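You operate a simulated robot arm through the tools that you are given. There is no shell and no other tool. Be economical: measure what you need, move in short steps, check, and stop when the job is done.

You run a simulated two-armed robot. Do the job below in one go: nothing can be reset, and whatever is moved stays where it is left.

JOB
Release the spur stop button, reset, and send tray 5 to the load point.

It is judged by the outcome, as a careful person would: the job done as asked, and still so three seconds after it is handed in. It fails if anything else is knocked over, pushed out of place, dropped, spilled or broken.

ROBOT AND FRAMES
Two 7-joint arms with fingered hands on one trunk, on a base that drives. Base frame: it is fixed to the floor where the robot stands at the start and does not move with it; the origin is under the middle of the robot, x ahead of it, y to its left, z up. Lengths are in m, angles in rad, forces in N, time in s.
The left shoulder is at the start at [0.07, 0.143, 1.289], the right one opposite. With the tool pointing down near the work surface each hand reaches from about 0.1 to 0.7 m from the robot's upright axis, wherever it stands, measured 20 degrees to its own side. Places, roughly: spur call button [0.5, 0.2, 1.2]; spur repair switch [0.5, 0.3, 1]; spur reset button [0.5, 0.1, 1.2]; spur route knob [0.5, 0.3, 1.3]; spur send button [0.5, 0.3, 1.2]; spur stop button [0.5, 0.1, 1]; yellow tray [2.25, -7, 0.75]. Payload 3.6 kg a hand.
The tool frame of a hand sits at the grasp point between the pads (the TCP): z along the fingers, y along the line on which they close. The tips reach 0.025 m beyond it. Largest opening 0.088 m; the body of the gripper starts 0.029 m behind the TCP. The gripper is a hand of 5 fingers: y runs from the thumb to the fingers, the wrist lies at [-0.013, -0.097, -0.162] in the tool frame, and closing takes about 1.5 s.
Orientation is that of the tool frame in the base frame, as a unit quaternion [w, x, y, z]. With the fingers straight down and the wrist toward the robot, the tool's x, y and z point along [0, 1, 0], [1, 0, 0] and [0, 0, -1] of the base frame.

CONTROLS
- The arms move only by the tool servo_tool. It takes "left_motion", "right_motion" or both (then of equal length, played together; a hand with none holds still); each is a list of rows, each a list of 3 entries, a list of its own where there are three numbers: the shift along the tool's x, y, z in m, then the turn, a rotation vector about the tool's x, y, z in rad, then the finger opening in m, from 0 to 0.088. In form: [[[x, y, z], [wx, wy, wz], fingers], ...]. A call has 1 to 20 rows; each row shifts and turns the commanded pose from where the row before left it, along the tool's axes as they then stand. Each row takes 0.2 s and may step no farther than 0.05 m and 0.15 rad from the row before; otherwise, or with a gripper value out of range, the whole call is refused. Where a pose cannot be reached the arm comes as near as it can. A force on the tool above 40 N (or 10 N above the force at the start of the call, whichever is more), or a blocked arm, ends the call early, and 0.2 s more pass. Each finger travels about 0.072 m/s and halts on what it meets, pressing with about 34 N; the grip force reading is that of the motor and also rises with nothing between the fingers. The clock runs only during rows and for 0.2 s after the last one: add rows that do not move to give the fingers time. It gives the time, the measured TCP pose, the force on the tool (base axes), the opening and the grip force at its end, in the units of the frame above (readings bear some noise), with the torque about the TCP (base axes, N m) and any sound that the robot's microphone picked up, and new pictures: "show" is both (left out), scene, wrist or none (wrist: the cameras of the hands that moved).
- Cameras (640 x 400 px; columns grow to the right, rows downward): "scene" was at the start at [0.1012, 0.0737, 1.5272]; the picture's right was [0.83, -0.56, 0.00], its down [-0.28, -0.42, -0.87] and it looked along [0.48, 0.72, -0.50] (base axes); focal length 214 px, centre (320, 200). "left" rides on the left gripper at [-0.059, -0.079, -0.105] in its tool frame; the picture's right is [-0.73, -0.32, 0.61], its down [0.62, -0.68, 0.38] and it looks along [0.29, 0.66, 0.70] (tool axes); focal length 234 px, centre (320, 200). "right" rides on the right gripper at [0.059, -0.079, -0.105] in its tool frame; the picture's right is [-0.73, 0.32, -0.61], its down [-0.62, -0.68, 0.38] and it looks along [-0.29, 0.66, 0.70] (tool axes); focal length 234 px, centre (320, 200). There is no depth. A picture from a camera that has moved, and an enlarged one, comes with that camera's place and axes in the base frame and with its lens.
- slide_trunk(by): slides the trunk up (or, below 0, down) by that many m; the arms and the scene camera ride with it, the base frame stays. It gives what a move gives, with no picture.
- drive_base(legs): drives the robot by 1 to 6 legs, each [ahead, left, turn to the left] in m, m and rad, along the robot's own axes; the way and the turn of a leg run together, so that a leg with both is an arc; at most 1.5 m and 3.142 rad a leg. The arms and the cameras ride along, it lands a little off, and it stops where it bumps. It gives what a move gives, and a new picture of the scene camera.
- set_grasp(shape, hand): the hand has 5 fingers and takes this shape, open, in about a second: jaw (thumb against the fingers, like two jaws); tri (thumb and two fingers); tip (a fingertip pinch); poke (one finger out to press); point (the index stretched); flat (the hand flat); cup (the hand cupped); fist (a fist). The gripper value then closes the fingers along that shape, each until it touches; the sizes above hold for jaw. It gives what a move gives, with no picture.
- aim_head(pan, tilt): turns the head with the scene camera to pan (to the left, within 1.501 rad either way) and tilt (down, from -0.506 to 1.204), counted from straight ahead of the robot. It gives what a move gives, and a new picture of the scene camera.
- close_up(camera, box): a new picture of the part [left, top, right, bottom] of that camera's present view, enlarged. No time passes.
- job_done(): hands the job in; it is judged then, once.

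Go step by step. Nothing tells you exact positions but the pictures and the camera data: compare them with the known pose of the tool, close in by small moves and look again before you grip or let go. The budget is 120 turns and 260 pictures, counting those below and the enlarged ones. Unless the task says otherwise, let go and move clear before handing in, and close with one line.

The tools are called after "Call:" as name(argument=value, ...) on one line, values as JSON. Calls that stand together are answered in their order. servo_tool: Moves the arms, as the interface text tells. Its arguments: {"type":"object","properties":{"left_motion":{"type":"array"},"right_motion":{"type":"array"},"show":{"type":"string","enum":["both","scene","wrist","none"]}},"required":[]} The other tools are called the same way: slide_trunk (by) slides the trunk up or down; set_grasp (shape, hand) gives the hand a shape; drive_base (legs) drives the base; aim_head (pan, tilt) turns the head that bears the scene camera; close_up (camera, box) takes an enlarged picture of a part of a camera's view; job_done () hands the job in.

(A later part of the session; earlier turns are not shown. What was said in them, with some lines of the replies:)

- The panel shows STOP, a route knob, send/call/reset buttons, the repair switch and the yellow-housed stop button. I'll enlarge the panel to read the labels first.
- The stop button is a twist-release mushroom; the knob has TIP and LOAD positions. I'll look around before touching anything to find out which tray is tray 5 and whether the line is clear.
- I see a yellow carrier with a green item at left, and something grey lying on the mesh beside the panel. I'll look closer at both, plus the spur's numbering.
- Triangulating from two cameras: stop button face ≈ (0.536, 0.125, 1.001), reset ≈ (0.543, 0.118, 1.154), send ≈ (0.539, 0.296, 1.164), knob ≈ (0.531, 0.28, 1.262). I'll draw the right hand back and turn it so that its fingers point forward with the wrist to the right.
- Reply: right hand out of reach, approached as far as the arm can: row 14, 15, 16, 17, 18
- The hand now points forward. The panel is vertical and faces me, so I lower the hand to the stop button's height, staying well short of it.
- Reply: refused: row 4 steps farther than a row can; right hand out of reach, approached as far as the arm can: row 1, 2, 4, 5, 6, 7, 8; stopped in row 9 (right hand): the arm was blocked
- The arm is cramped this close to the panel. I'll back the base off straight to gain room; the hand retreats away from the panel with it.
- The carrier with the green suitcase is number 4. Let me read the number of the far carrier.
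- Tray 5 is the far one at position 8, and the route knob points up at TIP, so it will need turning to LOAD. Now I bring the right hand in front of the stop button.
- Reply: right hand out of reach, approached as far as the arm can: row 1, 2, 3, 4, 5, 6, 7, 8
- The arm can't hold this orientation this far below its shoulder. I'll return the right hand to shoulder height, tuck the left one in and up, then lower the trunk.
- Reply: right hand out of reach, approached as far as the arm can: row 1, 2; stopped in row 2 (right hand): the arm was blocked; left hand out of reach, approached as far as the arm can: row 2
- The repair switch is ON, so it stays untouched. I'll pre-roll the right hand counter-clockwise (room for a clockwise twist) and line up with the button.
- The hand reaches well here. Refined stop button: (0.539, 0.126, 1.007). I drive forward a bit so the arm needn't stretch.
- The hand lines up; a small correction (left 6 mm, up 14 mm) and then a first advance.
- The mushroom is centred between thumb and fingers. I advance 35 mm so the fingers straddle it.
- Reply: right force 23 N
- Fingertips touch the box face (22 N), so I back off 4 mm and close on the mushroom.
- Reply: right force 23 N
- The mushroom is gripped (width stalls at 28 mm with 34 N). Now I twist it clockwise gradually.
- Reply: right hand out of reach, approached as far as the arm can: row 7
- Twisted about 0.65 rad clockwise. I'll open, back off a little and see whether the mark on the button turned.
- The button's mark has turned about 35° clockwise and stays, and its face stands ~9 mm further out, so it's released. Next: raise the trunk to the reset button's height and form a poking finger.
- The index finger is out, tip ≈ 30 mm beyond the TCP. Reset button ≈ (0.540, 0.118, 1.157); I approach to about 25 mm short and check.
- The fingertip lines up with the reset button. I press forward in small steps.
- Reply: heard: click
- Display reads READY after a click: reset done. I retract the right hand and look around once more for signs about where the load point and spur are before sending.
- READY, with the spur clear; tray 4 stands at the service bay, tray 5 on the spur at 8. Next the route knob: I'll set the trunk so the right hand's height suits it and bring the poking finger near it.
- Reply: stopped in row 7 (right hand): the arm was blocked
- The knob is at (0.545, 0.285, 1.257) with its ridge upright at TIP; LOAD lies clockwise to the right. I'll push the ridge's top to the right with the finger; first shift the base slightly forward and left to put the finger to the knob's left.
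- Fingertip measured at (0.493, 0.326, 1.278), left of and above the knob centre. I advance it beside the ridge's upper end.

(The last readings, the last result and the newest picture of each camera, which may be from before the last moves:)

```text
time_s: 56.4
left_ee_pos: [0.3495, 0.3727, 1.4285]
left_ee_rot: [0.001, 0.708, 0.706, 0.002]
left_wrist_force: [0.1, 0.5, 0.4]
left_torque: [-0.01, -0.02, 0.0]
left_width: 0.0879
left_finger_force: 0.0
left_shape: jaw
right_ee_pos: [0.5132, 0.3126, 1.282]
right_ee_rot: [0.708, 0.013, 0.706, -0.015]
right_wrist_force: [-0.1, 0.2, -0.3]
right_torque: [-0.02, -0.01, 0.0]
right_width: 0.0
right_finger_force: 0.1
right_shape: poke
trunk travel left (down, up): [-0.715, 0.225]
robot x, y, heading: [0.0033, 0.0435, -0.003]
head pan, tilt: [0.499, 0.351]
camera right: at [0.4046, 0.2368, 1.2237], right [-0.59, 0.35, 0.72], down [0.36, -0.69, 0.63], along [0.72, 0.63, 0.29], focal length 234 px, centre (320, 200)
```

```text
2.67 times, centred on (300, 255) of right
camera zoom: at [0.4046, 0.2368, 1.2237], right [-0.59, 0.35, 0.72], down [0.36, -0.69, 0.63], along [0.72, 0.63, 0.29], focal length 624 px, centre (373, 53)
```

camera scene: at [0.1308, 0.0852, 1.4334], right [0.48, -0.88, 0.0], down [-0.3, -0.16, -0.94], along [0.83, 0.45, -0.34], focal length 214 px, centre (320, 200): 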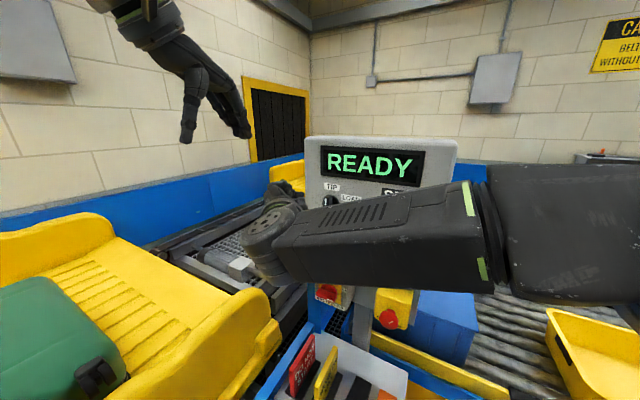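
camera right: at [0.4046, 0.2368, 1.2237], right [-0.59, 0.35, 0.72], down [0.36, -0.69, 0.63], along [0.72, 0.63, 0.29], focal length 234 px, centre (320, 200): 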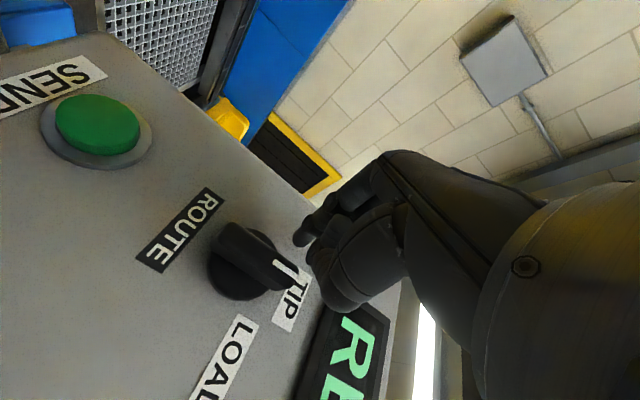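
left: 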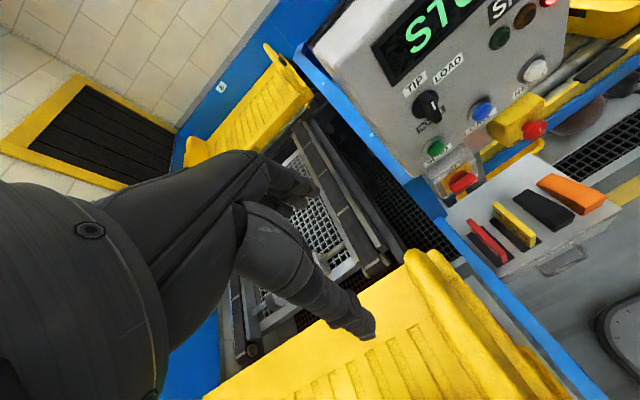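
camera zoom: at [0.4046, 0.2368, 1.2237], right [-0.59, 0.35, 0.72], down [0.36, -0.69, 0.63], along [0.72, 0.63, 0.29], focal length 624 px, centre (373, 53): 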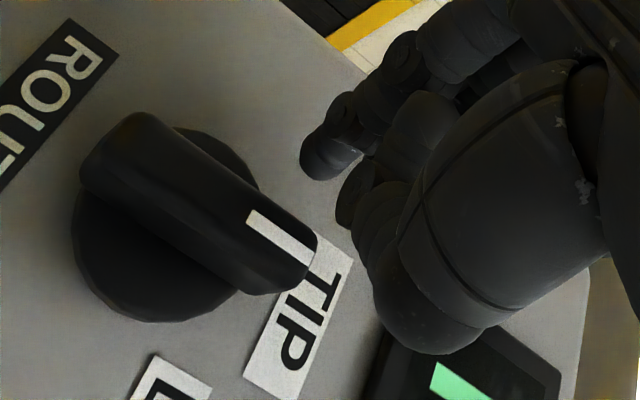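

The fingertip sits beside the ridge's pointer end. I push it to the right in small steps.

Call:
servo_tool(right_motion=[[[0, 0, 0.004], [0, 0, 0], 0], [[0, -0.01, 0], [0, 0, 0], 0], [[0, -0.008, 0], [0, 0, 0], 0], [[0, -0.006, 0], [0, 0, 0], 0], [[0, -0.006, 0], [0, 0, 0], 0], [[0, -0.006, 0], [0, 0, 0], 0], [[0, 0, 0], [0, 0, 0], 0]], show="wrist")

Call:
close_up(camera="right", box=[180, 180, 420, 330])

```text
time_s: 58.0
left_ee_pos: [0.3494, 0.3724, 1.4281]
left_ee_rot: [0.001, 0.709, 0.706, 0.001]
left_wrist_force: [-0.1, -0.6, 0.3]
left_torque: [-0.01, 0.05, 0.02]
left_width: 0.0878
left_finger_force: 0.0
left_shape: jaw
right_ee_pos: [0.5146, 0.2771, 1.2812]
right_ee_rot: [0.707, 0.013, 0.707, -0.015]
right_wrist_force: [-0.1, -0.9, -0.4]
right_torque: [0.0, 0.01, 0.01]
right_width: 0.0001
right_finger_force: 0.1
right_shape: poke
trunk travel left (down, up): [-0.715, 0.225]
robot x, y, heading: [0.0008, 0.0436, -0.0]
head pan, tilt: [0.499, 0.351]
camera right: at [0.4067, 0.201, 1.2229], right [-0.59, 0.35, 0.72], down [0.35, -0.69, 0.63], along [0.72, 0.63, 0.29], focal length 234 px, centre (320, 200)
```

right: 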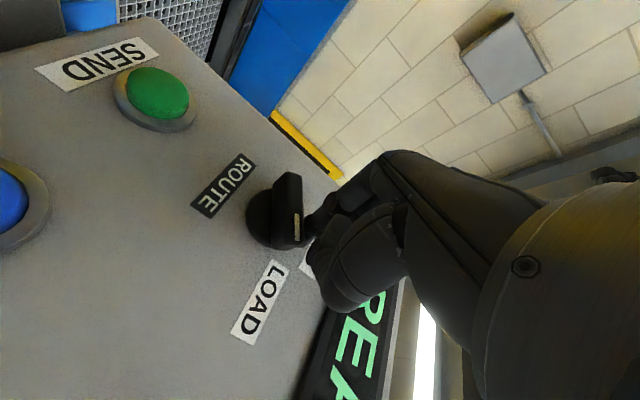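

```text
2.67 times, centred on (300, 255) of right
camera zoom: at [0.4067, 0.201, 1.2229], right [-0.59, 0.35, 0.72], down [0.35, -0.69, 0.63], along [0.72, 0.63, 0.29], focal length 624 px, centre (373, 53)
```

zoom: 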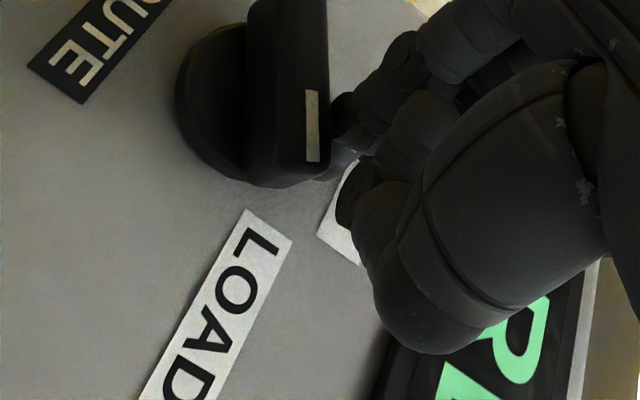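

The knob turned roughly 45° toward LOAD with no resistance now. I push a few millimetres more, watching the force, to see whether this is its stop.

Call:
servo_tool(right_motion=[[[0, -0.003, 0], [0, 0, 0], 0], [[0, -0.003, 0], [0, 0, 0], 0], [[0, 0, 0], [0, 0, 0], 0]], show="none")

Call:
close_up(camera="right", box=[180, 180, 420, 330])

Call:
close_up(camera="scene", box=[240, 120, 420, 240])

```text
time_s: 58.8
left_ee_pos: [0.3501, 0.3745, 1.4271]
left_ee_rot: [0.002, 0.707, 0.707, 0.0]
left_wrist_force: [-0.8, -0.2, 0.5]
left_torque: [0.02, -0.01, 0.01]
left_width: 0.0877
left_finger_force: 0.1
left_shape: jaw
right_ee_pos: [0.5124, 0.2731, 1.2812]
right_ee_rot: [0.707, 0.013, 0.707, -0.016]
right_wrist_force: [1.7, 5.8, 3.1]
right_torque: [0.06, -0.05, 0.14]
right_width: 0.0
right_finger_force: 0.0
right_shape: poke
trunk travel left (down, up): [-0.715, 0.225]
robot x, y, heading: [0.0009, 0.0389, -0.008]
head pan, tilt: [0.499, 0.351]
```

```text
2.67 times, centred on (300, 255) of right
camera zoom: at [0.4058, 0.197, 1.2228], right [-0.59, 0.35, 0.72], down [0.36, -0.69, 0.63], along [0.72, 0.63, 0.29], focal length 624 px, centre (373, 53)
```

zoom: 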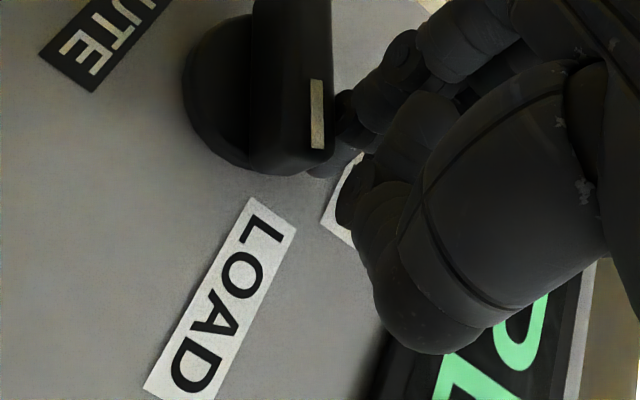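

```text
3.33 times, centred on (330, 180) of scene
camera zoom: at [0.133, 0.0886, 1.4331], right [0.48, -0.88, 0.0], down [-0.3, -0.17, -0.94], along [0.82, 0.45, -0.34], focal length 715 px, centre (287, 267)
```

zoom: 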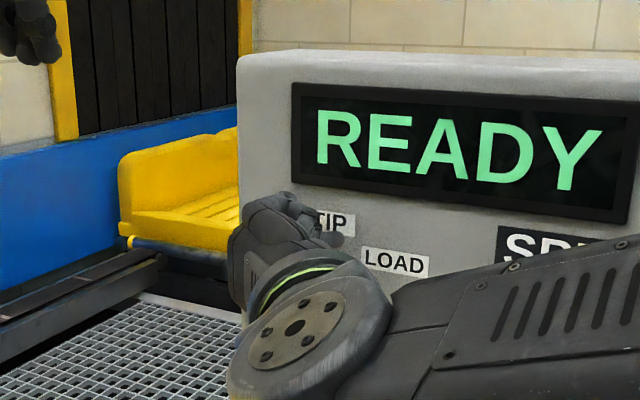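

Force rises against a stop, so the knob rests in its LOAD position. I ease off, withdraw straight back and check the pointer.

Call:
servo_tool(right_motion=[[[0, 0.015, 0], [0, 0, 0], 0], [[0, 0, -0.03], [0, 0, 0], 0], [[0, 0, -0.04], [0, 0, 0], 0], [[0, 0, -0.04], [0, 0, 0], 0], [[0.04, 0, 0], [0, 0, 0], 0], [[0.04, 0, 0], [0, 0, 0], 0], [[0, 0, 0], [0, 0, 0], 0]])

Call:
close_up(camera="scene", box=[260, 120, 440, 240])

Call:
close_up(camera="right", box=[60, 180, 380, 380])

```text
time_s: 60.6
left_ee_pos: [0.3489, 0.3737, 1.4272]
left_ee_rot: [0.001, 0.708, 0.706, 0.002]
left_wrist_force: [-0.2, -0.5, -0.6]
left_torque: [0.01, 0.02, -0.03]
left_width: 0.0875
left_finger_force: 0.1
left_shape: jaw
right_ee_pos: [0.4253, 0.2726, 1.2374]
right_ee_rot: [0.711, 0.056, 0.701, -0.005]
right_wrist_force: [0.0, 0.4, 0.4]
right_torque: [0.03, 0.02, -0.02]
right_width: 0.0002
right_finger_force: 0.0
right_shape: poke
trunk travel left (down, up): [-0.715, 0.225]
robot x, y, heading: [-0.0023, 0.0471, -0.005]
head pan, tilt: [0.499, 0.351]
stopped in row 7 (right hand): the arm was blocked; the commanded pose is now the measured one
camera scene: at [0.1333, 0.0872, 1.4331], right [0.48, -0.88, 0.0], down [-0.3, -0.16, -0.94], along [0.82, 0.45, -0.34], focal length 214 px, centre (320, 200)
camera right: at [0.3149, 0.2071, 1.1728], right [-0.59, 0.32, 0.74], down [0.31, -0.76, 0.58], along [0.74, 0.57, 0.34], focal length 234 px, centre (320, 200)
```

scene: 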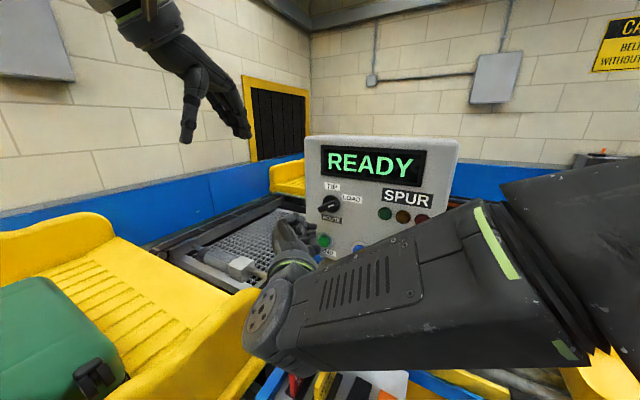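
right: 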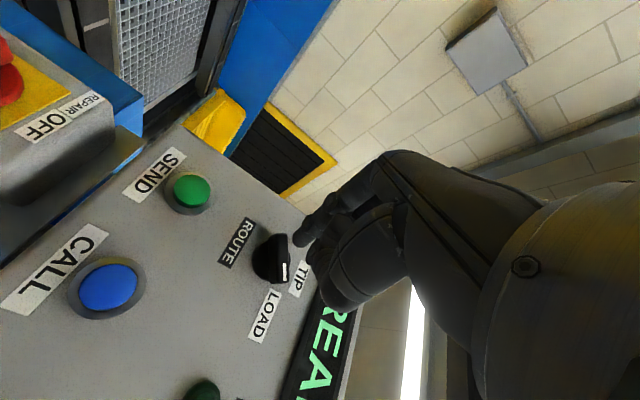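

```text
3.33 times, centred on (350, 180) of scene
camera zoom: at [0.1333, 0.0872, 1.4331], right [0.48, -0.88, 0.0], down [-0.3, -0.16, -0.94], along [0.82, 0.45, -0.34], focal length 715 px, centre (220, 267)
```

zoom: 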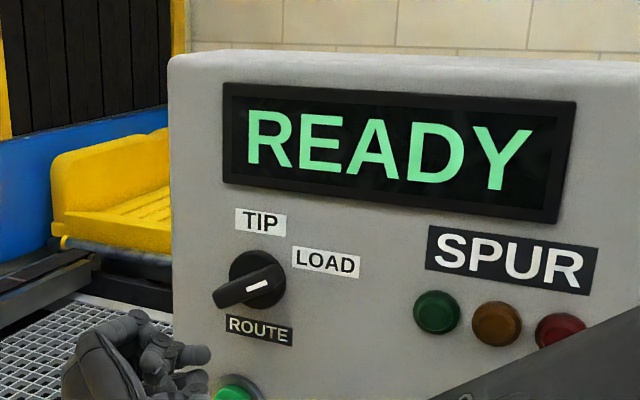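

```text
2.00 times, centred on (220, 280) of right
camera zoom: at [0.3149, 0.2071, 1.1728], right [-0.59, 0.32, 0.74], down [0.31, -0.76, 0.58], along [0.74, 0.57, 0.34], focal length 468 px, centre (520, 40)
```

zoom: 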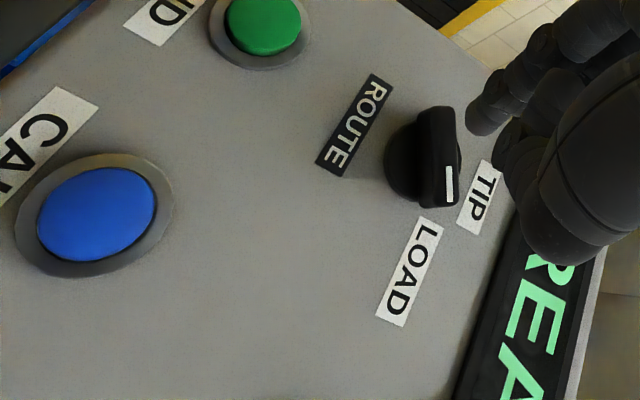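

The pointer is now on LOAD and the display still says READY. Next the trunk goes down to the SEND button's height.

Call:
slide_trunk(by=-0.115)

Call:
servo_tool(right_motion=[[[-0.015, 0.005, 0], [-0.029, 0.005, -0.024], 0], [[-0.015, 0.005, 0], [-0.029, 0.005, -0.024], 0], [[-0.015, 0.005, 0], [-0.029, 0.005, -0.024], 0], [[0, 0, 0], [0, 0, 0], 0]])

Call:
close_up(camera="right", box=[100, 120, 420, 320])

```text
time_s: 62.0
left_ee_pos: [0.3494, 0.3729, 1.3131]
left_ee_rot: [0.001, 0.708, 0.706, 0.001]
left_wrist_force: [-0.5, 0.3, -0.5]
left_torque: [0.02, -0.02, 0.01]
left_width: 0.0877
left_finger_force: 0.1
left_shape: jaw
right_ee_pos: [0.4247, 0.2741, 1.1233]
right_ee_rot: [0.71, 0.056, 0.702, -0.004]
right_wrist_force: [-0.1, 0.0, 0.7]
right_torque: [0.0, 0.01, 0.0]
right_width: 0.0
right_finger_force: 0.0
right_shape: poke
trunk travel left (down, up): [-0.6, 0.34]
robot x, y, heading: [-0.001, 0.0434, -0.007]
head pan, tilt: [0.499, 0.351]
```

```text
time_s: 63.0
left_ee_pos: [0.3495, 0.3729, 1.3122]
left_ee_rot: [0.001, 0.708, 0.707, 0.001]
left_wrist_force: [-0.2, -0.9, 0.6]
left_torque: [-0.01, -0.02, 0.0]
left_width: 0.0877
left_finger_force: 0.2
left_shape: jaw
right_ee_pos: [0.424, 0.2878, 1.1625]
right_ee_rot: [0.706, -0.004, 0.708, 0.0]
right_wrist_force: [-0.6, -0.6, -0.8]
right_torque: [-0.01, 0.04, 0.02]
right_width: 0.0002
right_finger_force: 0.0
right_shape: poke
trunk travel left (down, up): [-0.6, 0.34]
robot x, y, heading: [-0.0001, 0.0448, -0.004]
head pan, tilt: [0.499, 0.351]
camera scene: at [0.1332, 0.0869, 1.3181], right [0.48, -0.88, 0.0], down [-0.3, -0.16, -0.94], along [0.83, 0.45, -0.34], focal length 214 px, centre (320, 200)
camera right: at [0.319, 0.2067, 1.1063], right [-0.61, 0.32, 0.73], down [0.39, -0.67, 0.63], along [0.69, 0.66, 0.28], focal length 234 px, centre (320, 200)
```

scene: 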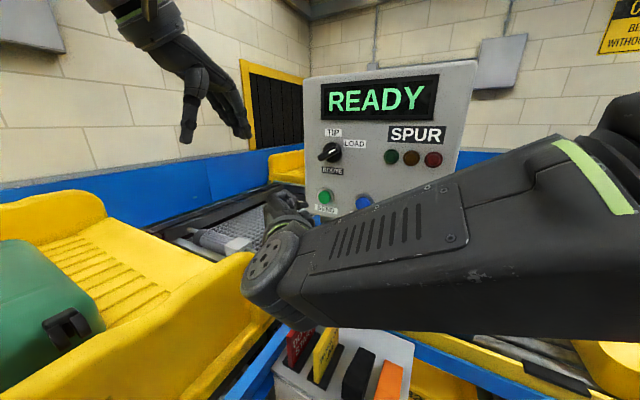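
right: 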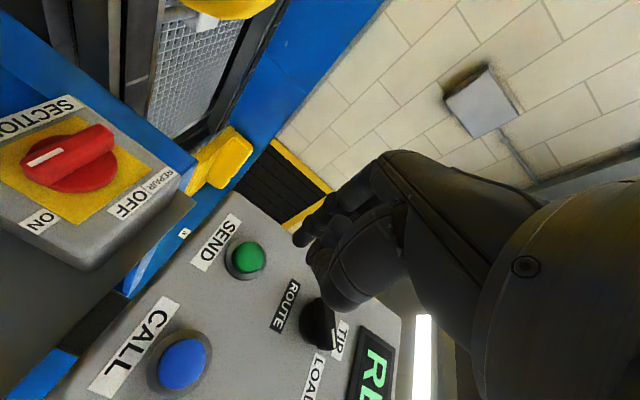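

```text
2.00 times, centred on (260, 220) of right
camera zoom: at [0.319, 0.2067, 1.1063], right [-0.61, 0.32, 0.73], down [0.39, -0.67, 0.63], along [0.69, 0.66, 0.28], focal length 468 px, centre (440, 160)
```

zoom: 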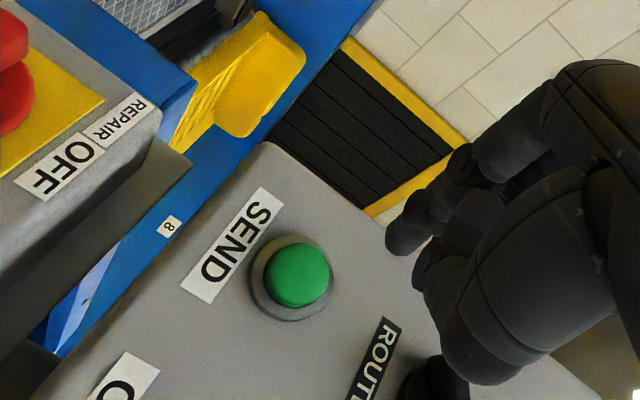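

SEND refined at (0.540, 0.296, 1.160); fingertip is at about (0.453, 0.292, 1.159). I approach, staying about 15 mm short, and verify.

Call:
servo_tool(right_motion=[[[0, 0.004, 0.02], [0, 0, 0], 0], [[0, 0, 0.025], [0, 0, 0], 0], [[0, 0, 0.025], [0, 0, 0], 0], [[0, 0, 0], [0, 0, 0], 0]], show="none")

Call:
close_up(camera="right", box=[180, 180, 420, 330])

```text
time_s: 64.0
left_ee_pos: [0.3486, 0.3723, 1.3128]
left_ee_rot: [0.001, 0.709, 0.706, 0.001]
left_wrist_force: [0.4, 0.6, 0.1]
left_torque: [0.01, 0.03, 0.02]
left_width: 0.0877
left_finger_force: 0.0
left_shape: jaw
right_ee_pos: [0.4937, 0.2931, 1.1651]
right_ee_rot: [0.706, -0.005, 0.708, -0.001]
right_wrist_force: [0.1, 0.4, -0.5]
right_torque: [0.0, -0.01, -0.02]
right_width: 0.0004
right_finger_force: 0.1
right_shape: poke
trunk travel left (down, up): [-0.6, 0.34]
robot x, y, heading: [0.0013, 0.0429, -0.002]
head pan, tilt: [0.499, 0.351]
```

```text
2.67 times, centred on (300, 255) of right
camera zoom: at [0.3884, 0.2115, 1.1064], right [-0.61, 0.32, 0.73], down [0.39, -0.67, 0.63], along [0.69, 0.66, 0.28], focal length 624 px, centre (373, 53)
```

zoom: 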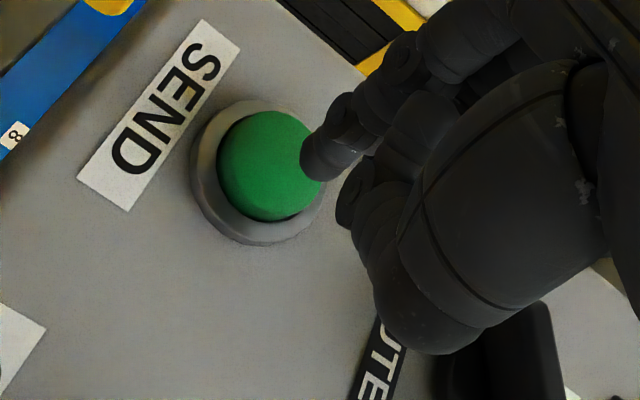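

Aligned with SEND. I press it now.

Call:
servo_tool(right_motion=[[[0, 0, 0.012], [0, 0, 0], 0], [[0, 0, 0.007], [0, 0, 0], 0], [[0, 0, 0.005], [0, 0, 0], 0]], show="scene")

```text
time_s: 64.8
left_ee_pos: [0.3484, 0.3723, 1.3131]
left_ee_rot: [0.002, 0.708, 0.706, 0.002]
left_wrist_force: [0.1, -0.5, 1.4]
left_torque: [-0.03, 0.0, 0.0]
left_width: 0.0877
left_finger_force: 0.0
left_shape: jaw
right_ee_pos: [0.5149, 0.2923, 1.1642]
right_ee_rot: [0.706, -0.005, 0.708, 0.0]
right_wrist_force: [-2.8, -1.0, -0.6]
right_torque: [0.0, 0.04, 0.0]
right_width: 0.0
right_finger_force: 0.1
right_shape: poke
trunk travel left (down, up): [-0.6, 0.34]
robot x, y, heading: [-0.0006, 0.0453, -0.003]
head pan, tilt: [0.499, 0.351]
heard: click
camera scene: at [0.1323, 0.0866, 1.3182], right [0.48, -0.88, 0.0], down [-0.3, -0.16, -0.94], along [0.83, 0.45, -0.34], focal length 214 px, centre (320, 200)
```

scene: 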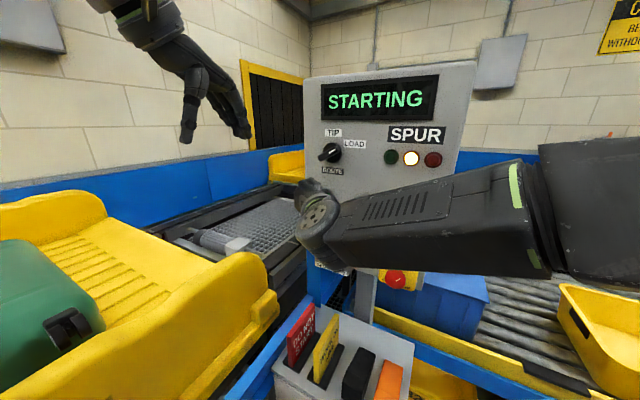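

The button clicked and the display shows STARTING. I withdraw the hand and watch.

Call:
servo_tool(right_motion=[[[0, 0, -0.03], [0, 0, 0], 0], [[0, 0, -0.04], [0, 0, 0], 0], [[0, 0, -0.04], [0, 0, 0], 0], [[0, -0.04, -0.02], [0, 0, 0], 0], [[0, -0.04, 0], [0, 0, 0], 0], [[0, -0.04, 0], [0, 0, 0], 0], [[0, 0, 0], [0, 0, 0], 0], [[0, 0, 0], [0, 0, 0], 0]], show="scene")

```text
time_s: 66.7
left_ee_pos: [0.3493, 0.3733, 1.3125]
left_ee_rot: [0.001, 0.708, 0.706, 0.001]
left_wrist_force: [0.4, -1.0, -0.3]
left_torque: [0.02, 0.03, -0.01]
left_width: 0.0875
left_finger_force: 0.1
left_shape: jaw
right_ee_pos: [0.3894, 0.1727, 1.166]
right_ee_rot: [0.706, -0.005, 0.708, 0.001]
right_wrist_force: [-0.1, 0.1, -0.5]
right_torque: [-0.02, 0.04, -0.02]
right_width: 0.0001
right_finger_force: 0.1
right_shape: poke
trunk travel left (down, up): [-0.6, 0.34]
robot x, y, heading: [0.0007, 0.0434, -0.001]
head pan, tilt: [0.499, 0.351]
camera scene: at [0.1333, 0.0867, 1.3181], right [0.48, -0.88, 0.0], down [-0.3, -0.16, -0.94], along [0.82, 0.45, -0.34], focal length 214 px, centre (320, 200)
```

scene: 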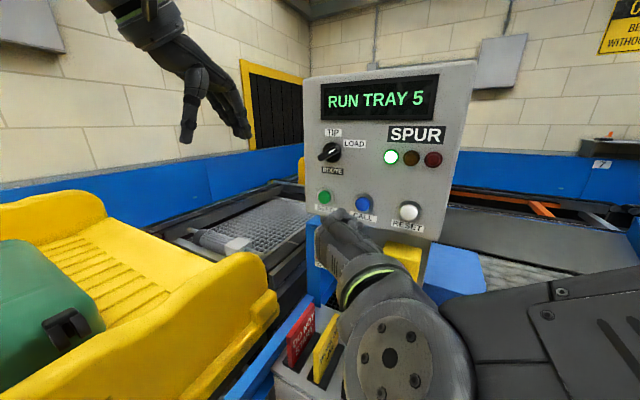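

"RUN TRAY 5" with the green lamp: tray 5 is moving off. I wait and watch it travel.

Call:
servo_tool(right_motion=[[[0, 0, 0], [0, 0, 0], 0], [[0, 0, 0], [0, 0, 0], 0], [[0, 0, 0], [0, 0, 0], 0], [[0, 0, 0], [0, 0, 0], 0], [[0, 0, 0], [0, 0, 0], 0], [[0, 0, 0], [0, 0, 0], 0], [[0, 0, 0], [0, 0, 0], 0], [[0, 0, 0], [0, 0, 0], 0], [[0, 0, 0], [0, 0, 0], 0], [[0, 0, 0], [0, 0, 0], 0], [[0, 0, 0], [0, 0, 0], 0], [[0, 0, 0], [0, 0, 0], 0], [[0, 0, 0], [0, 0, 0], 0], [[0, 0, 0], [0, 0, 0], 0], [[0, 0, 0], [0, 0, 0], 0]], show="none")

Call:
aim_head(pan=0.1, tilt=0.15)

```text
time_s: 69.8
left_ee_pos: [0.349, 0.372, 1.3129]
left_ee_rot: [0.001, 0.708, 0.706, 0.002]
left_wrist_force: [-0.9, -0.6, 1.0]
left_torque: [-0.02, 0.0, 0.03]
left_width: 0.0878
left_finger_force: 0.1
left_shape: jaw
right_ee_pos: [0.3893, 0.1728, 1.1661]
right_ee_rot: [0.706, -0.004, 0.708, -0.001]
right_wrist_force: [-0.4, -0.2, 0.3]
right_torque: [0.02, -0.01, 0.01]
right_width: 0.0
right_finger_force: 0.1
right_shape: poke
trunk travel left (down, up): [-0.6, 0.34]
robot x, y, heading: [-0.0024, 0.0446, -0.002]
head pan, tilt: [0.499, 0.351]
```

```text
time_s: 70.7
left_ee_pos: [0.3492, 0.3721, 1.3138]
left_ee_rot: [0.002, 0.708, 0.706, 0.001]
left_wrist_force: [0.8, 0.4, 0.3]
left_torque: [0.0, 0.02, 0.01]
left_width: 0.0877
left_finger_force: 0.0
left_shape: jaw
right_ee_pos: [0.3885, 0.1717, 1.1665]
right_ee_rot: [0.706, -0.005, 0.709, 0.0]
right_wrist_force: [0.1, -0.4, -0.5]
right_torque: [0.04, 0.03, 0.02]
right_width: 0.0
right_finger_force: 0.1
right_shape: poke
trunk travel left (down, up): [-0.6, 0.34]
robot x, y, heading: [0.0019, 0.0429, -0.001]
head pan, tilt: [0.099, 0.15]
camera scene: at [0.1437, 0.0515, 1.3368], right [0.1, -1.0, 0.0], down [-0.15, -0.01, -0.99], along [0.98, 0.1, -0.15], focal length 214 px, centre (320, 200)
```

scene: 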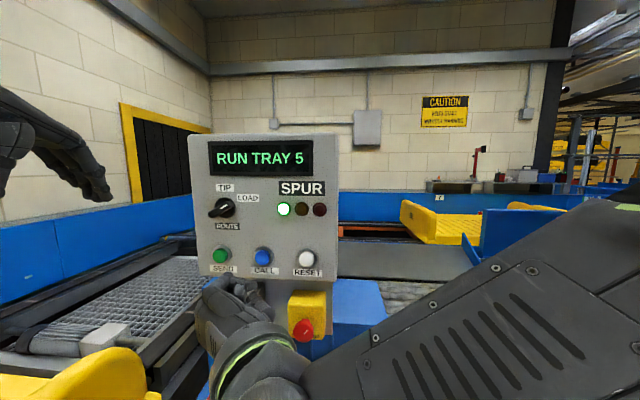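

Tray 5 is travelling to the right along the far line. I keep watching until it arrives.

Call:
servo_tool(right_motion=[[[0, 0, 0], [0, 0, 0], 0], [[0, 0, 0], [0, 0, 0], 0], [[0, 0, 0], [0, 0, 0], 0], [[0, 0, 0], [0, 0, 0], 0], [[0, 0, 0], [0, 0, 0], 0], [[0, 0, 0], [0, 0, 0], 0], [[0, 0, 0], [0, 0, 0], 0], [[0, 0, 0], [0, 0, 0], 0], [[0, 0, 0], [0, 0, 0], 0], [[0, 0, 0], [0, 0, 0], 0], [[0, 0, 0], [0, 0, 0], 0], [[0, 0, 0], [0, 0, 0], 0], [[0, 0, 0], [0, 0, 0], 0], [[0, 0, 0], [0, 0, 0], 0], [[0, 0, 0], [0, 0, 0], 0], [[0, 0, 0], [0, 0, 0], 0], [[0, 0, 0], [0, 0, 0], 0], [[0, 0, 0], [0, 0, 0], 0], [[0, 0, 0], [0, 0, 0], 0], [[0, 0, 0], [0, 0, 0], 0]], show="scene")

Call:
servo_tool(right_motion=[[[0, 0, 0], [0, 0, 0], 0], [[0, 0, 0], [0, 0, 0], 0], [[0, 0, 0], [0, 0, 0], 0], [[0, 0, 0], [0, 0, 0], 0], [[0, 0, 0], [0, 0, 0], 0], [[0, 0, 0], [0, 0, 0], 0], [[0, 0, 0], [0, 0, 0], 0], [[0, 0, 0], [0, 0, 0], 0], [[0, 0, 0], [0, 0, 0], 0], [[0, 0, 0], [0, 0, 0], 0], [[0, 0, 0], [0, 0, 0], 0], [[0, 0, 0], [0, 0, 0], 0], [[0, 0, 0], [0, 0, 0], 0], [[0, 0, 0], [0, 0, 0], 0], [[0, 0, 0], [0, 0, 0], 0], [[0, 0, 0], [0, 0, 0], 0], [[0, 0, 0], [0, 0, 0], 0], [[0, 0, 0], [0, 0, 0], 0], [[0, 0, 0], [0, 0, 0], 0], [[0, 0, 0], [0, 0, 0], 0]], show="scene")

```text
time_s: 74.9
left_ee_pos: [0.3499, 0.3717, 1.3125]
left_ee_rot: [0.002, 0.709, 0.706, 0.0]
left_wrist_force: [1.4, 0.6, 0.4]
left_torque: [0.0, 0.03, 0.0]
left_width: 0.0879
left_finger_force: 0.0
left_shape: jaw
right_ee_pos: [0.3887, 0.1713, 1.1658]
right_ee_rot: [0.706, -0.005, 0.708, 0.0]
right_wrist_force: [0.9, -0.5, -0.2]
right_torque: [0.01, -0.02, -0.01]
right_width: 0.0001
right_finger_force: 0.1
right_shape: poke
trunk travel left (down, up): [-0.6, 0.34]
robot x, y, heading: [-0.0016, 0.0453, -0.001]
head pan, tilt: [0.099, 0.15]
camera scene: at [0.1437, 0.0513, 1.3368], right [0.1, -1.0, 0.0], down [-0.15, -0.01, -0.99], along [0.98, 0.1, -0.15], focal length 214 px, centre (320, 200)
```

scene: 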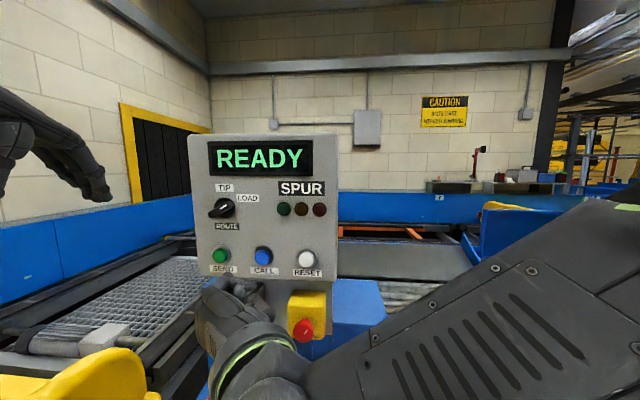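

```text
time_s: 79.1
left_ee_pos: [0.3496, 0.3735, 1.3131]
left_ee_rot: [0.001, 0.708, 0.706, 0.001]
left_wrist_force: [-0.5, 1.1, 1.6]
left_torque: [0.04, -0.02, 0.0]
left_width: 0.0878
left_finger_force: 0.0
left_shape: jaw
right_ee_pos: [0.3886, 0.171, 1.1659]
right_ee_rot: [0.706, -0.005, 0.708, 0.0]
right_wrist_force: [-0.7, 0.4, 0.1]
right_torque: [0.0, 0.0, 0.02]
right_width: 0.0
right_finger_force: 0.0
right_shape: poke
trunk travel left (down, up): [-0.6, 0.34]
robot x, y, heading: [0.0005, 0.0451, -0.002]
head pan, tilt: [0.099, 0.15]
camera scene: at [0.1437, 0.0513, 1.3368], right [0.1, -1.0, 0.0], down [-0.15, -0.01, -0.99], along [0.98, 0.1, -0.15], focal length 214 px, centre (320, 200)
```

scene: 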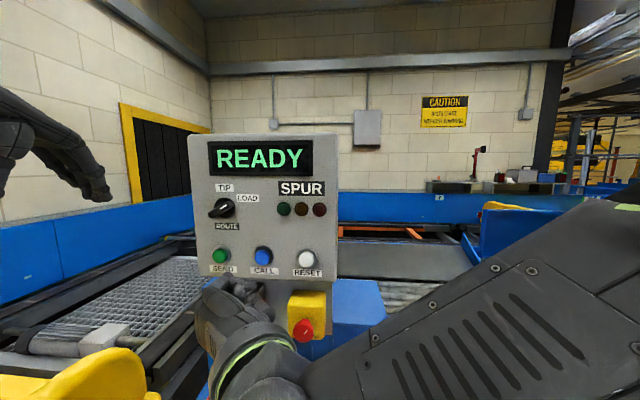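

The display is back to READY, so the run is over. I look to the right to confirm where tray 5 stopped.

Call:
slide_trunk(by=0.3)

Call:
aim_head(pan=-0.4, tilt=0.1)

Call:
aim_head(pan=-0.9, tilt=0.1)

```text
time_s: 82.1
left_ee_pos: [0.3488, 0.372, 1.6125]
left_ee_rot: [0.001, 0.708, 0.706, 0.001]
left_wrist_force: [-0.1, 0.5, -1.0]
left_torque: [0.0, -0.02, 0.0]
left_width: 0.0877
left_finger_force: 0.1
left_shape: jaw
right_ee_pos: [0.3875, 0.1723, 1.4668]
right_ee_rot: [0.706, -0.005, 0.708, 0.0]
right_wrist_force: [-0.3, 0.3, 0.1]
right_torque: [0.0, 0.02, -0.01]
right_width: 0.0
right_finger_force: 0.1
right_shape: poke
trunk travel left (down, up): [-0.9, 0.04]
robot x, y, heading: [0.0004, 0.0419, -0.004]
head pan, tilt: [0.099, 0.15]
```

```text
time_s: 83.0
left_ee_pos: [0.3499, 0.3723, 1.6127]
left_ee_rot: [0.002, 0.708, 0.707, 0.001]
left_wrist_force: [0.2, 0.7, -0.2]
left_torque: [-0.01, 0.02, 0.01]
left_width: 0.0877
left_finger_force: 0.1
left_shape: jaw
right_ee_pos: [0.3885, 0.173, 1.4664]
right_ee_rot: [0.706, -0.005, 0.708, 0.0]
right_wrist_force: [0.4, 0.6, 0.4]
right_torque: [0.0, -0.03, 0.02]
right_width: 0.0003
right_finger_force: 0.1
right_shape: poke
trunk travel left (down, up): [-0.9, 0.04]
robot x, y, heading: [-0.0019, 0.0429, -0.001]
head pan, tilt: [-0.4, 0.099]
camera scene: at [0.1362, 0.0065, 1.6415], right [-0.39, -0.92, 0.0], down [-0.09, 0.04, -0.99], along [0.92, -0.39, -0.1], focal length 214 px, centre (320, 200)
```

scene: 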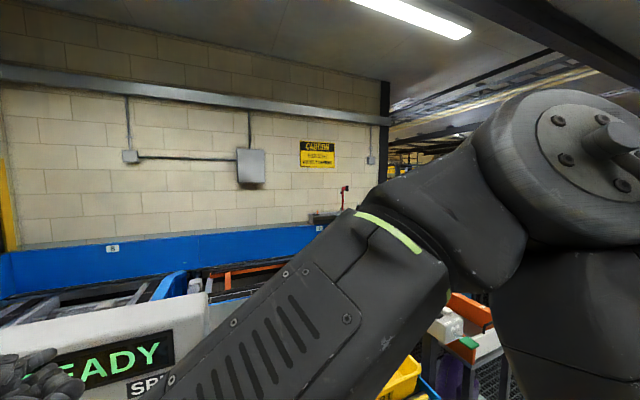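

```text
time_s: 84.0
left_ee_pos: [0.3495, 0.3728, 1.613]
left_ee_rot: [0.002, 0.709, 0.705, 0.001]
left_wrist_force: [-0.1, 0.1, 0.0]
left_torque: [0.03, 0.01, -0.01]
left_width: 0.0877
left_finger_force: 0.0
left_shape: jaw
right_ee_pos: [0.3891, 0.1723, 1.4664]
right_ee_rot: [0.706, -0.004, 0.708, 0.0]
right_wrist_force: [-0.2, 0.3, 0.0]
right_torque: [0.0, 0.0, 0.0]
right_width: 0.0001
right_finger_force: 0.1
right_shape: poke
trunk travel left (down, up): [-0.9, 0.04]
robot x, y, heading: [0.0015, 0.0437, -0.001]
head pan, tilt: [-0.901, 0.099]
camera scene: at [0.1085, -0.0298, 1.6415], right [-0.78, -0.62, 0.0], down [-0.06, 0.08, -1.0], along [0.62, -0.78, -0.1], focal length 214 px, centre (320, 200)
```

scene: 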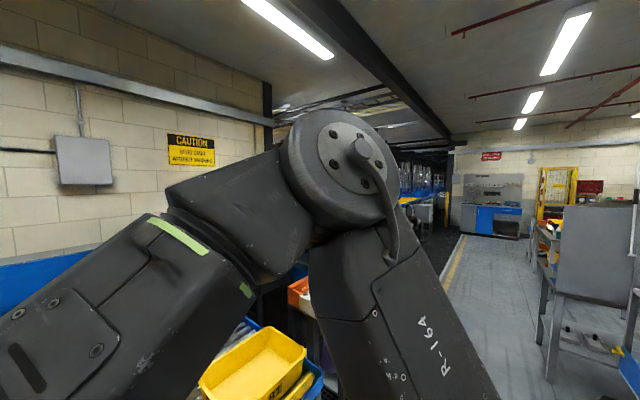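

Call:
aim_head(pan=-0.1, tilt=0.1)

Call:
servo_tool(right_motion=[[[0.03, 0, -0.03], [0, 0, 0], 0], [[0.03, 0, -0.03], [0, 0, 0], 0], [[0.03, 0, -0.02], [0, 0, 0], 0], [[0.03, 0, 0], [0, 0, 0], 0], [[0, 0, 0], [0, 0, 0], 0]], show="scene")

```text
time_s: 85.1
left_ee_pos: [0.3501, 0.3724, 1.6126]
left_ee_rot: [0.001, 0.708, 0.706, 0.001]
left_wrist_force: [1.4, 0.3, 0.2]
left_torque: [-0.05, 0.0, 0.01]
left_width: 0.0878
left_finger_force: 0.0
left_shape: jaw
right_ee_pos: [0.3886, 0.1727, 1.4657]
right_ee_rot: [0.706, -0.006, 0.708, 0.001]
right_wrist_force: [-0.4, 0.5, 0.5]
right_torque: [0.0, -0.01, 0.01]
right_width: 0.0001
right_finger_force: 0.1
right_shape: poke
trunk travel left (down, up): [-0.9, 0.04]
robot x, y, heading: [0.003, 0.0417, -0.003]
head pan, tilt: [-0.099, 0.099]
camera scene: at [0.1429, 0.0329, 1.6415], right [-0.1, -0.99, 0.0], down [-0.1, 0.01, -1.0], along [0.99, -0.1, -0.1], focal length 214 px, centre (320, 200)
```

scene: 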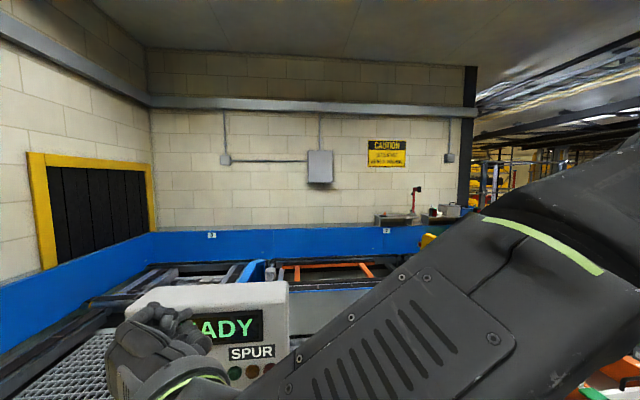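

```text
time_s: 86.5
left_ee_pos: [0.3494, 0.3724, 1.612]
left_ee_rot: [0.001, 0.708, 0.707, 0.001]
left_wrist_force: [-0.5, 0.0, 0.5]
left_torque: [0.03, 0.04, 0.0]
left_width: 0.0876
left_finger_force: 0.0
left_shape: jaw
right_ee_pos: [0.3295, 0.1604, 1.3678]
right_ee_rot: [0.684, 0.061, 0.726, 0.02]
right_wrist_force: [0.6, -0.6, 0.1]
right_torque: [0.02, -0.02, 0.0]
right_width: 0.0002
right_finger_force: 0.0
right_shape: poke
trunk travel left (down, up): [-0.9, 0.04]
robot x, y, heading: [-0.0013, 0.0446, -0.004]
head pan, tilt: [-0.099, 0.099]
stopped in row 5 (right hand): the arm was blocked; the commanded pose is now the measured one
camera scene: at [0.1428, 0.0326, 1.6406], right [-0.11, -0.99, 0.0], down [-0.11, 0.01, -0.99], along [0.99, -0.11, -0.11], focal length 214 px, centre (320, 200)
```

scene: 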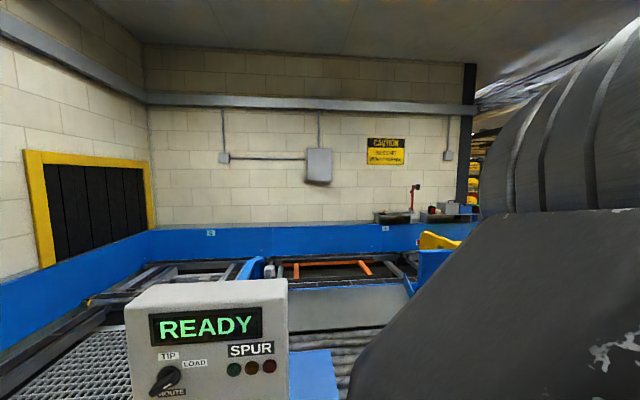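

I can see one tray on the line to the right but not its number. I'll back off and turn right, so the arm doesn't block the view.

Call:
drive_base(legs=[[-0.25, -0.05, 0], [0, 0, -1.0]])

Call:
aim_head(pan=0.4, tilt=0.15)

```text
time_s: 90.9
left_ee_pos: [0.2215, -0.1196, 1.6113]
left_ee_rot: [0.002, 0.959, 0.283, 0.001]
left_wrist_force: [-0.3, 0.2, 0.0]
left_torque: [0.02, -0.03, -0.04]
left_width: 0.0878
left_finger_force: 0.0
left_shape: jaw
right_ee_pos: [0.0328, -0.2182, 1.3674]
right_ee_rot: [0.611, 0.397, 0.61, -0.311]
right_wrist_force: [0.6, 0.9, -0.9]
right_torque: [-0.01, -0.01, 0.01]
right_width: 0.0
right_finger_force: 0.0
right_shape: poke
trunk travel left (down, up): [-0.9, 0.04]
robot x, y, heading: [-0.2444, -0.007, -0.998]
head pan, tilt: [-0.099, 0.099]
camera scene: at [-0.1757, -0.133, 1.6404], right [-0.9, -0.44, 0.0], down [-0.05, 0.1, -0.99], along [0.43, -0.89, -0.11], focal length 214 px, centre (320, 200)
```

scene: 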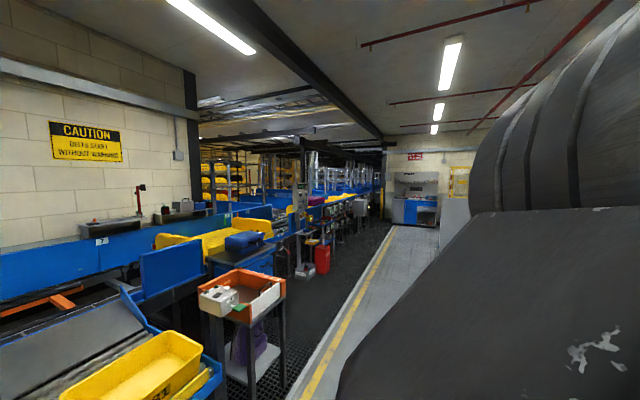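

```text
time_s: 91.8
left_ee_pos: [0.2218, -0.1208, 1.6127]
left_ee_rot: [0.002, 0.959, 0.283, 0.0]
left_wrist_force: [0.2, 0.1, -0.2]
left_torque: [0.01, -0.04, -0.03]
left_width: 0.0877
left_finger_force: 0.0
left_shape: jaw
right_ee_pos: [0.0315, -0.2208, 1.3671]
right_ee_rot: [0.61, 0.4, 0.611, -0.309]
right_wrist_force: [0.6, 0.7, 0.4]
right_torque: [-0.01, 0.01, 0.01]
right_width: 0.0
right_finger_force: 0.1
right_shape: poke
trunk travel left (down, up): [-0.9, 0.04]
robot x, y, heading: [-0.2433, -0.0081, -0.993]
head pan, tilt: [0.4, 0.15]
camera scene: at [-0.1724, -0.132, 1.6396], right [-0.88, -0.47, 0.0], down [-0.06, 0.11, -0.99], along [0.47, -0.87, -0.12], focal length 214 px, centre (320, 200)
```

scene: 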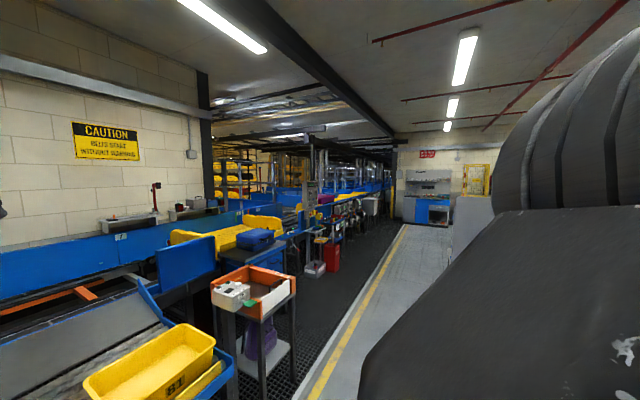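

Call:
close_up(camera="scene", box=[140, 180, 380, 300])

Call:
close_up(camera="scene", box=[0, 0, 640, 400])

```text
2.67 times, centred on (260, 240) of scene
camera zoom: at [-0.1724, -0.132, 1.6396], right [-0.88, -0.47, 0.0], down [-0.06, 0.11, -0.99], along [0.47, -0.87, -0.12], focal length 572 px, centre (480, 93)
```

zoom: 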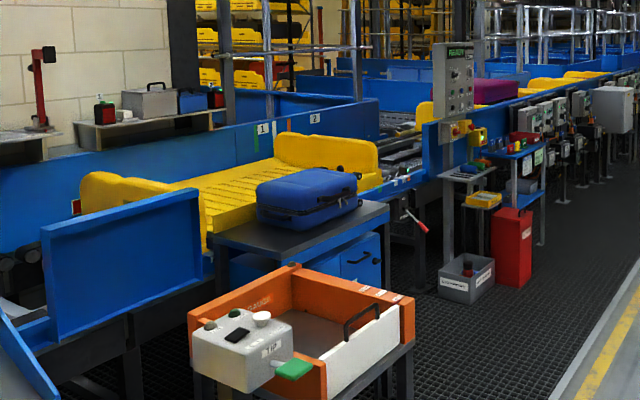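

```text
1.00 times, centred on (320, 200) of scene
camera zoom: at [-0.1724, -0.132, 1.6396], right [-0.88, -0.47, 0.0], down [-0.06, 0.11, -0.99], along [0.47, -0.87, -0.12], focal length 214 px, centre (320, 200)
```

zoom: 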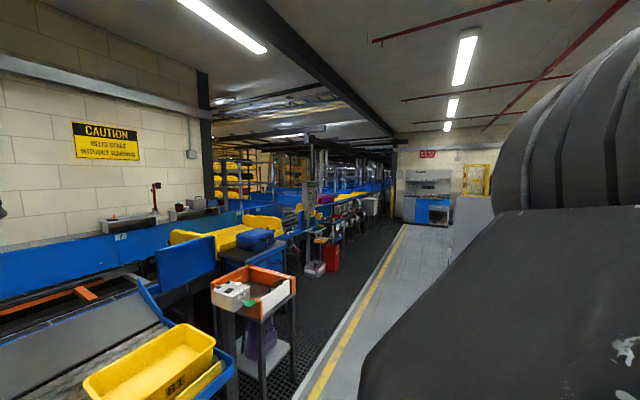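

Job finished: the spur stop button is released, the spur is reset, and tray 5 went out on the LOAD route. The display read "RUN TRAY 5" and then READY. A single tray now stands at the loading table with the blue suitcase. I couldn't read its number from here.

Call:
job_done()

```text
The job is handed in.
```

I released the spur stop button, reset the spur, turned the route knob from TIP to LOAD and pressed SEND. The panel showed "RUN TRAY 5" and then READY, and one tray now stands at the loading table; I couldn't read its number from here.
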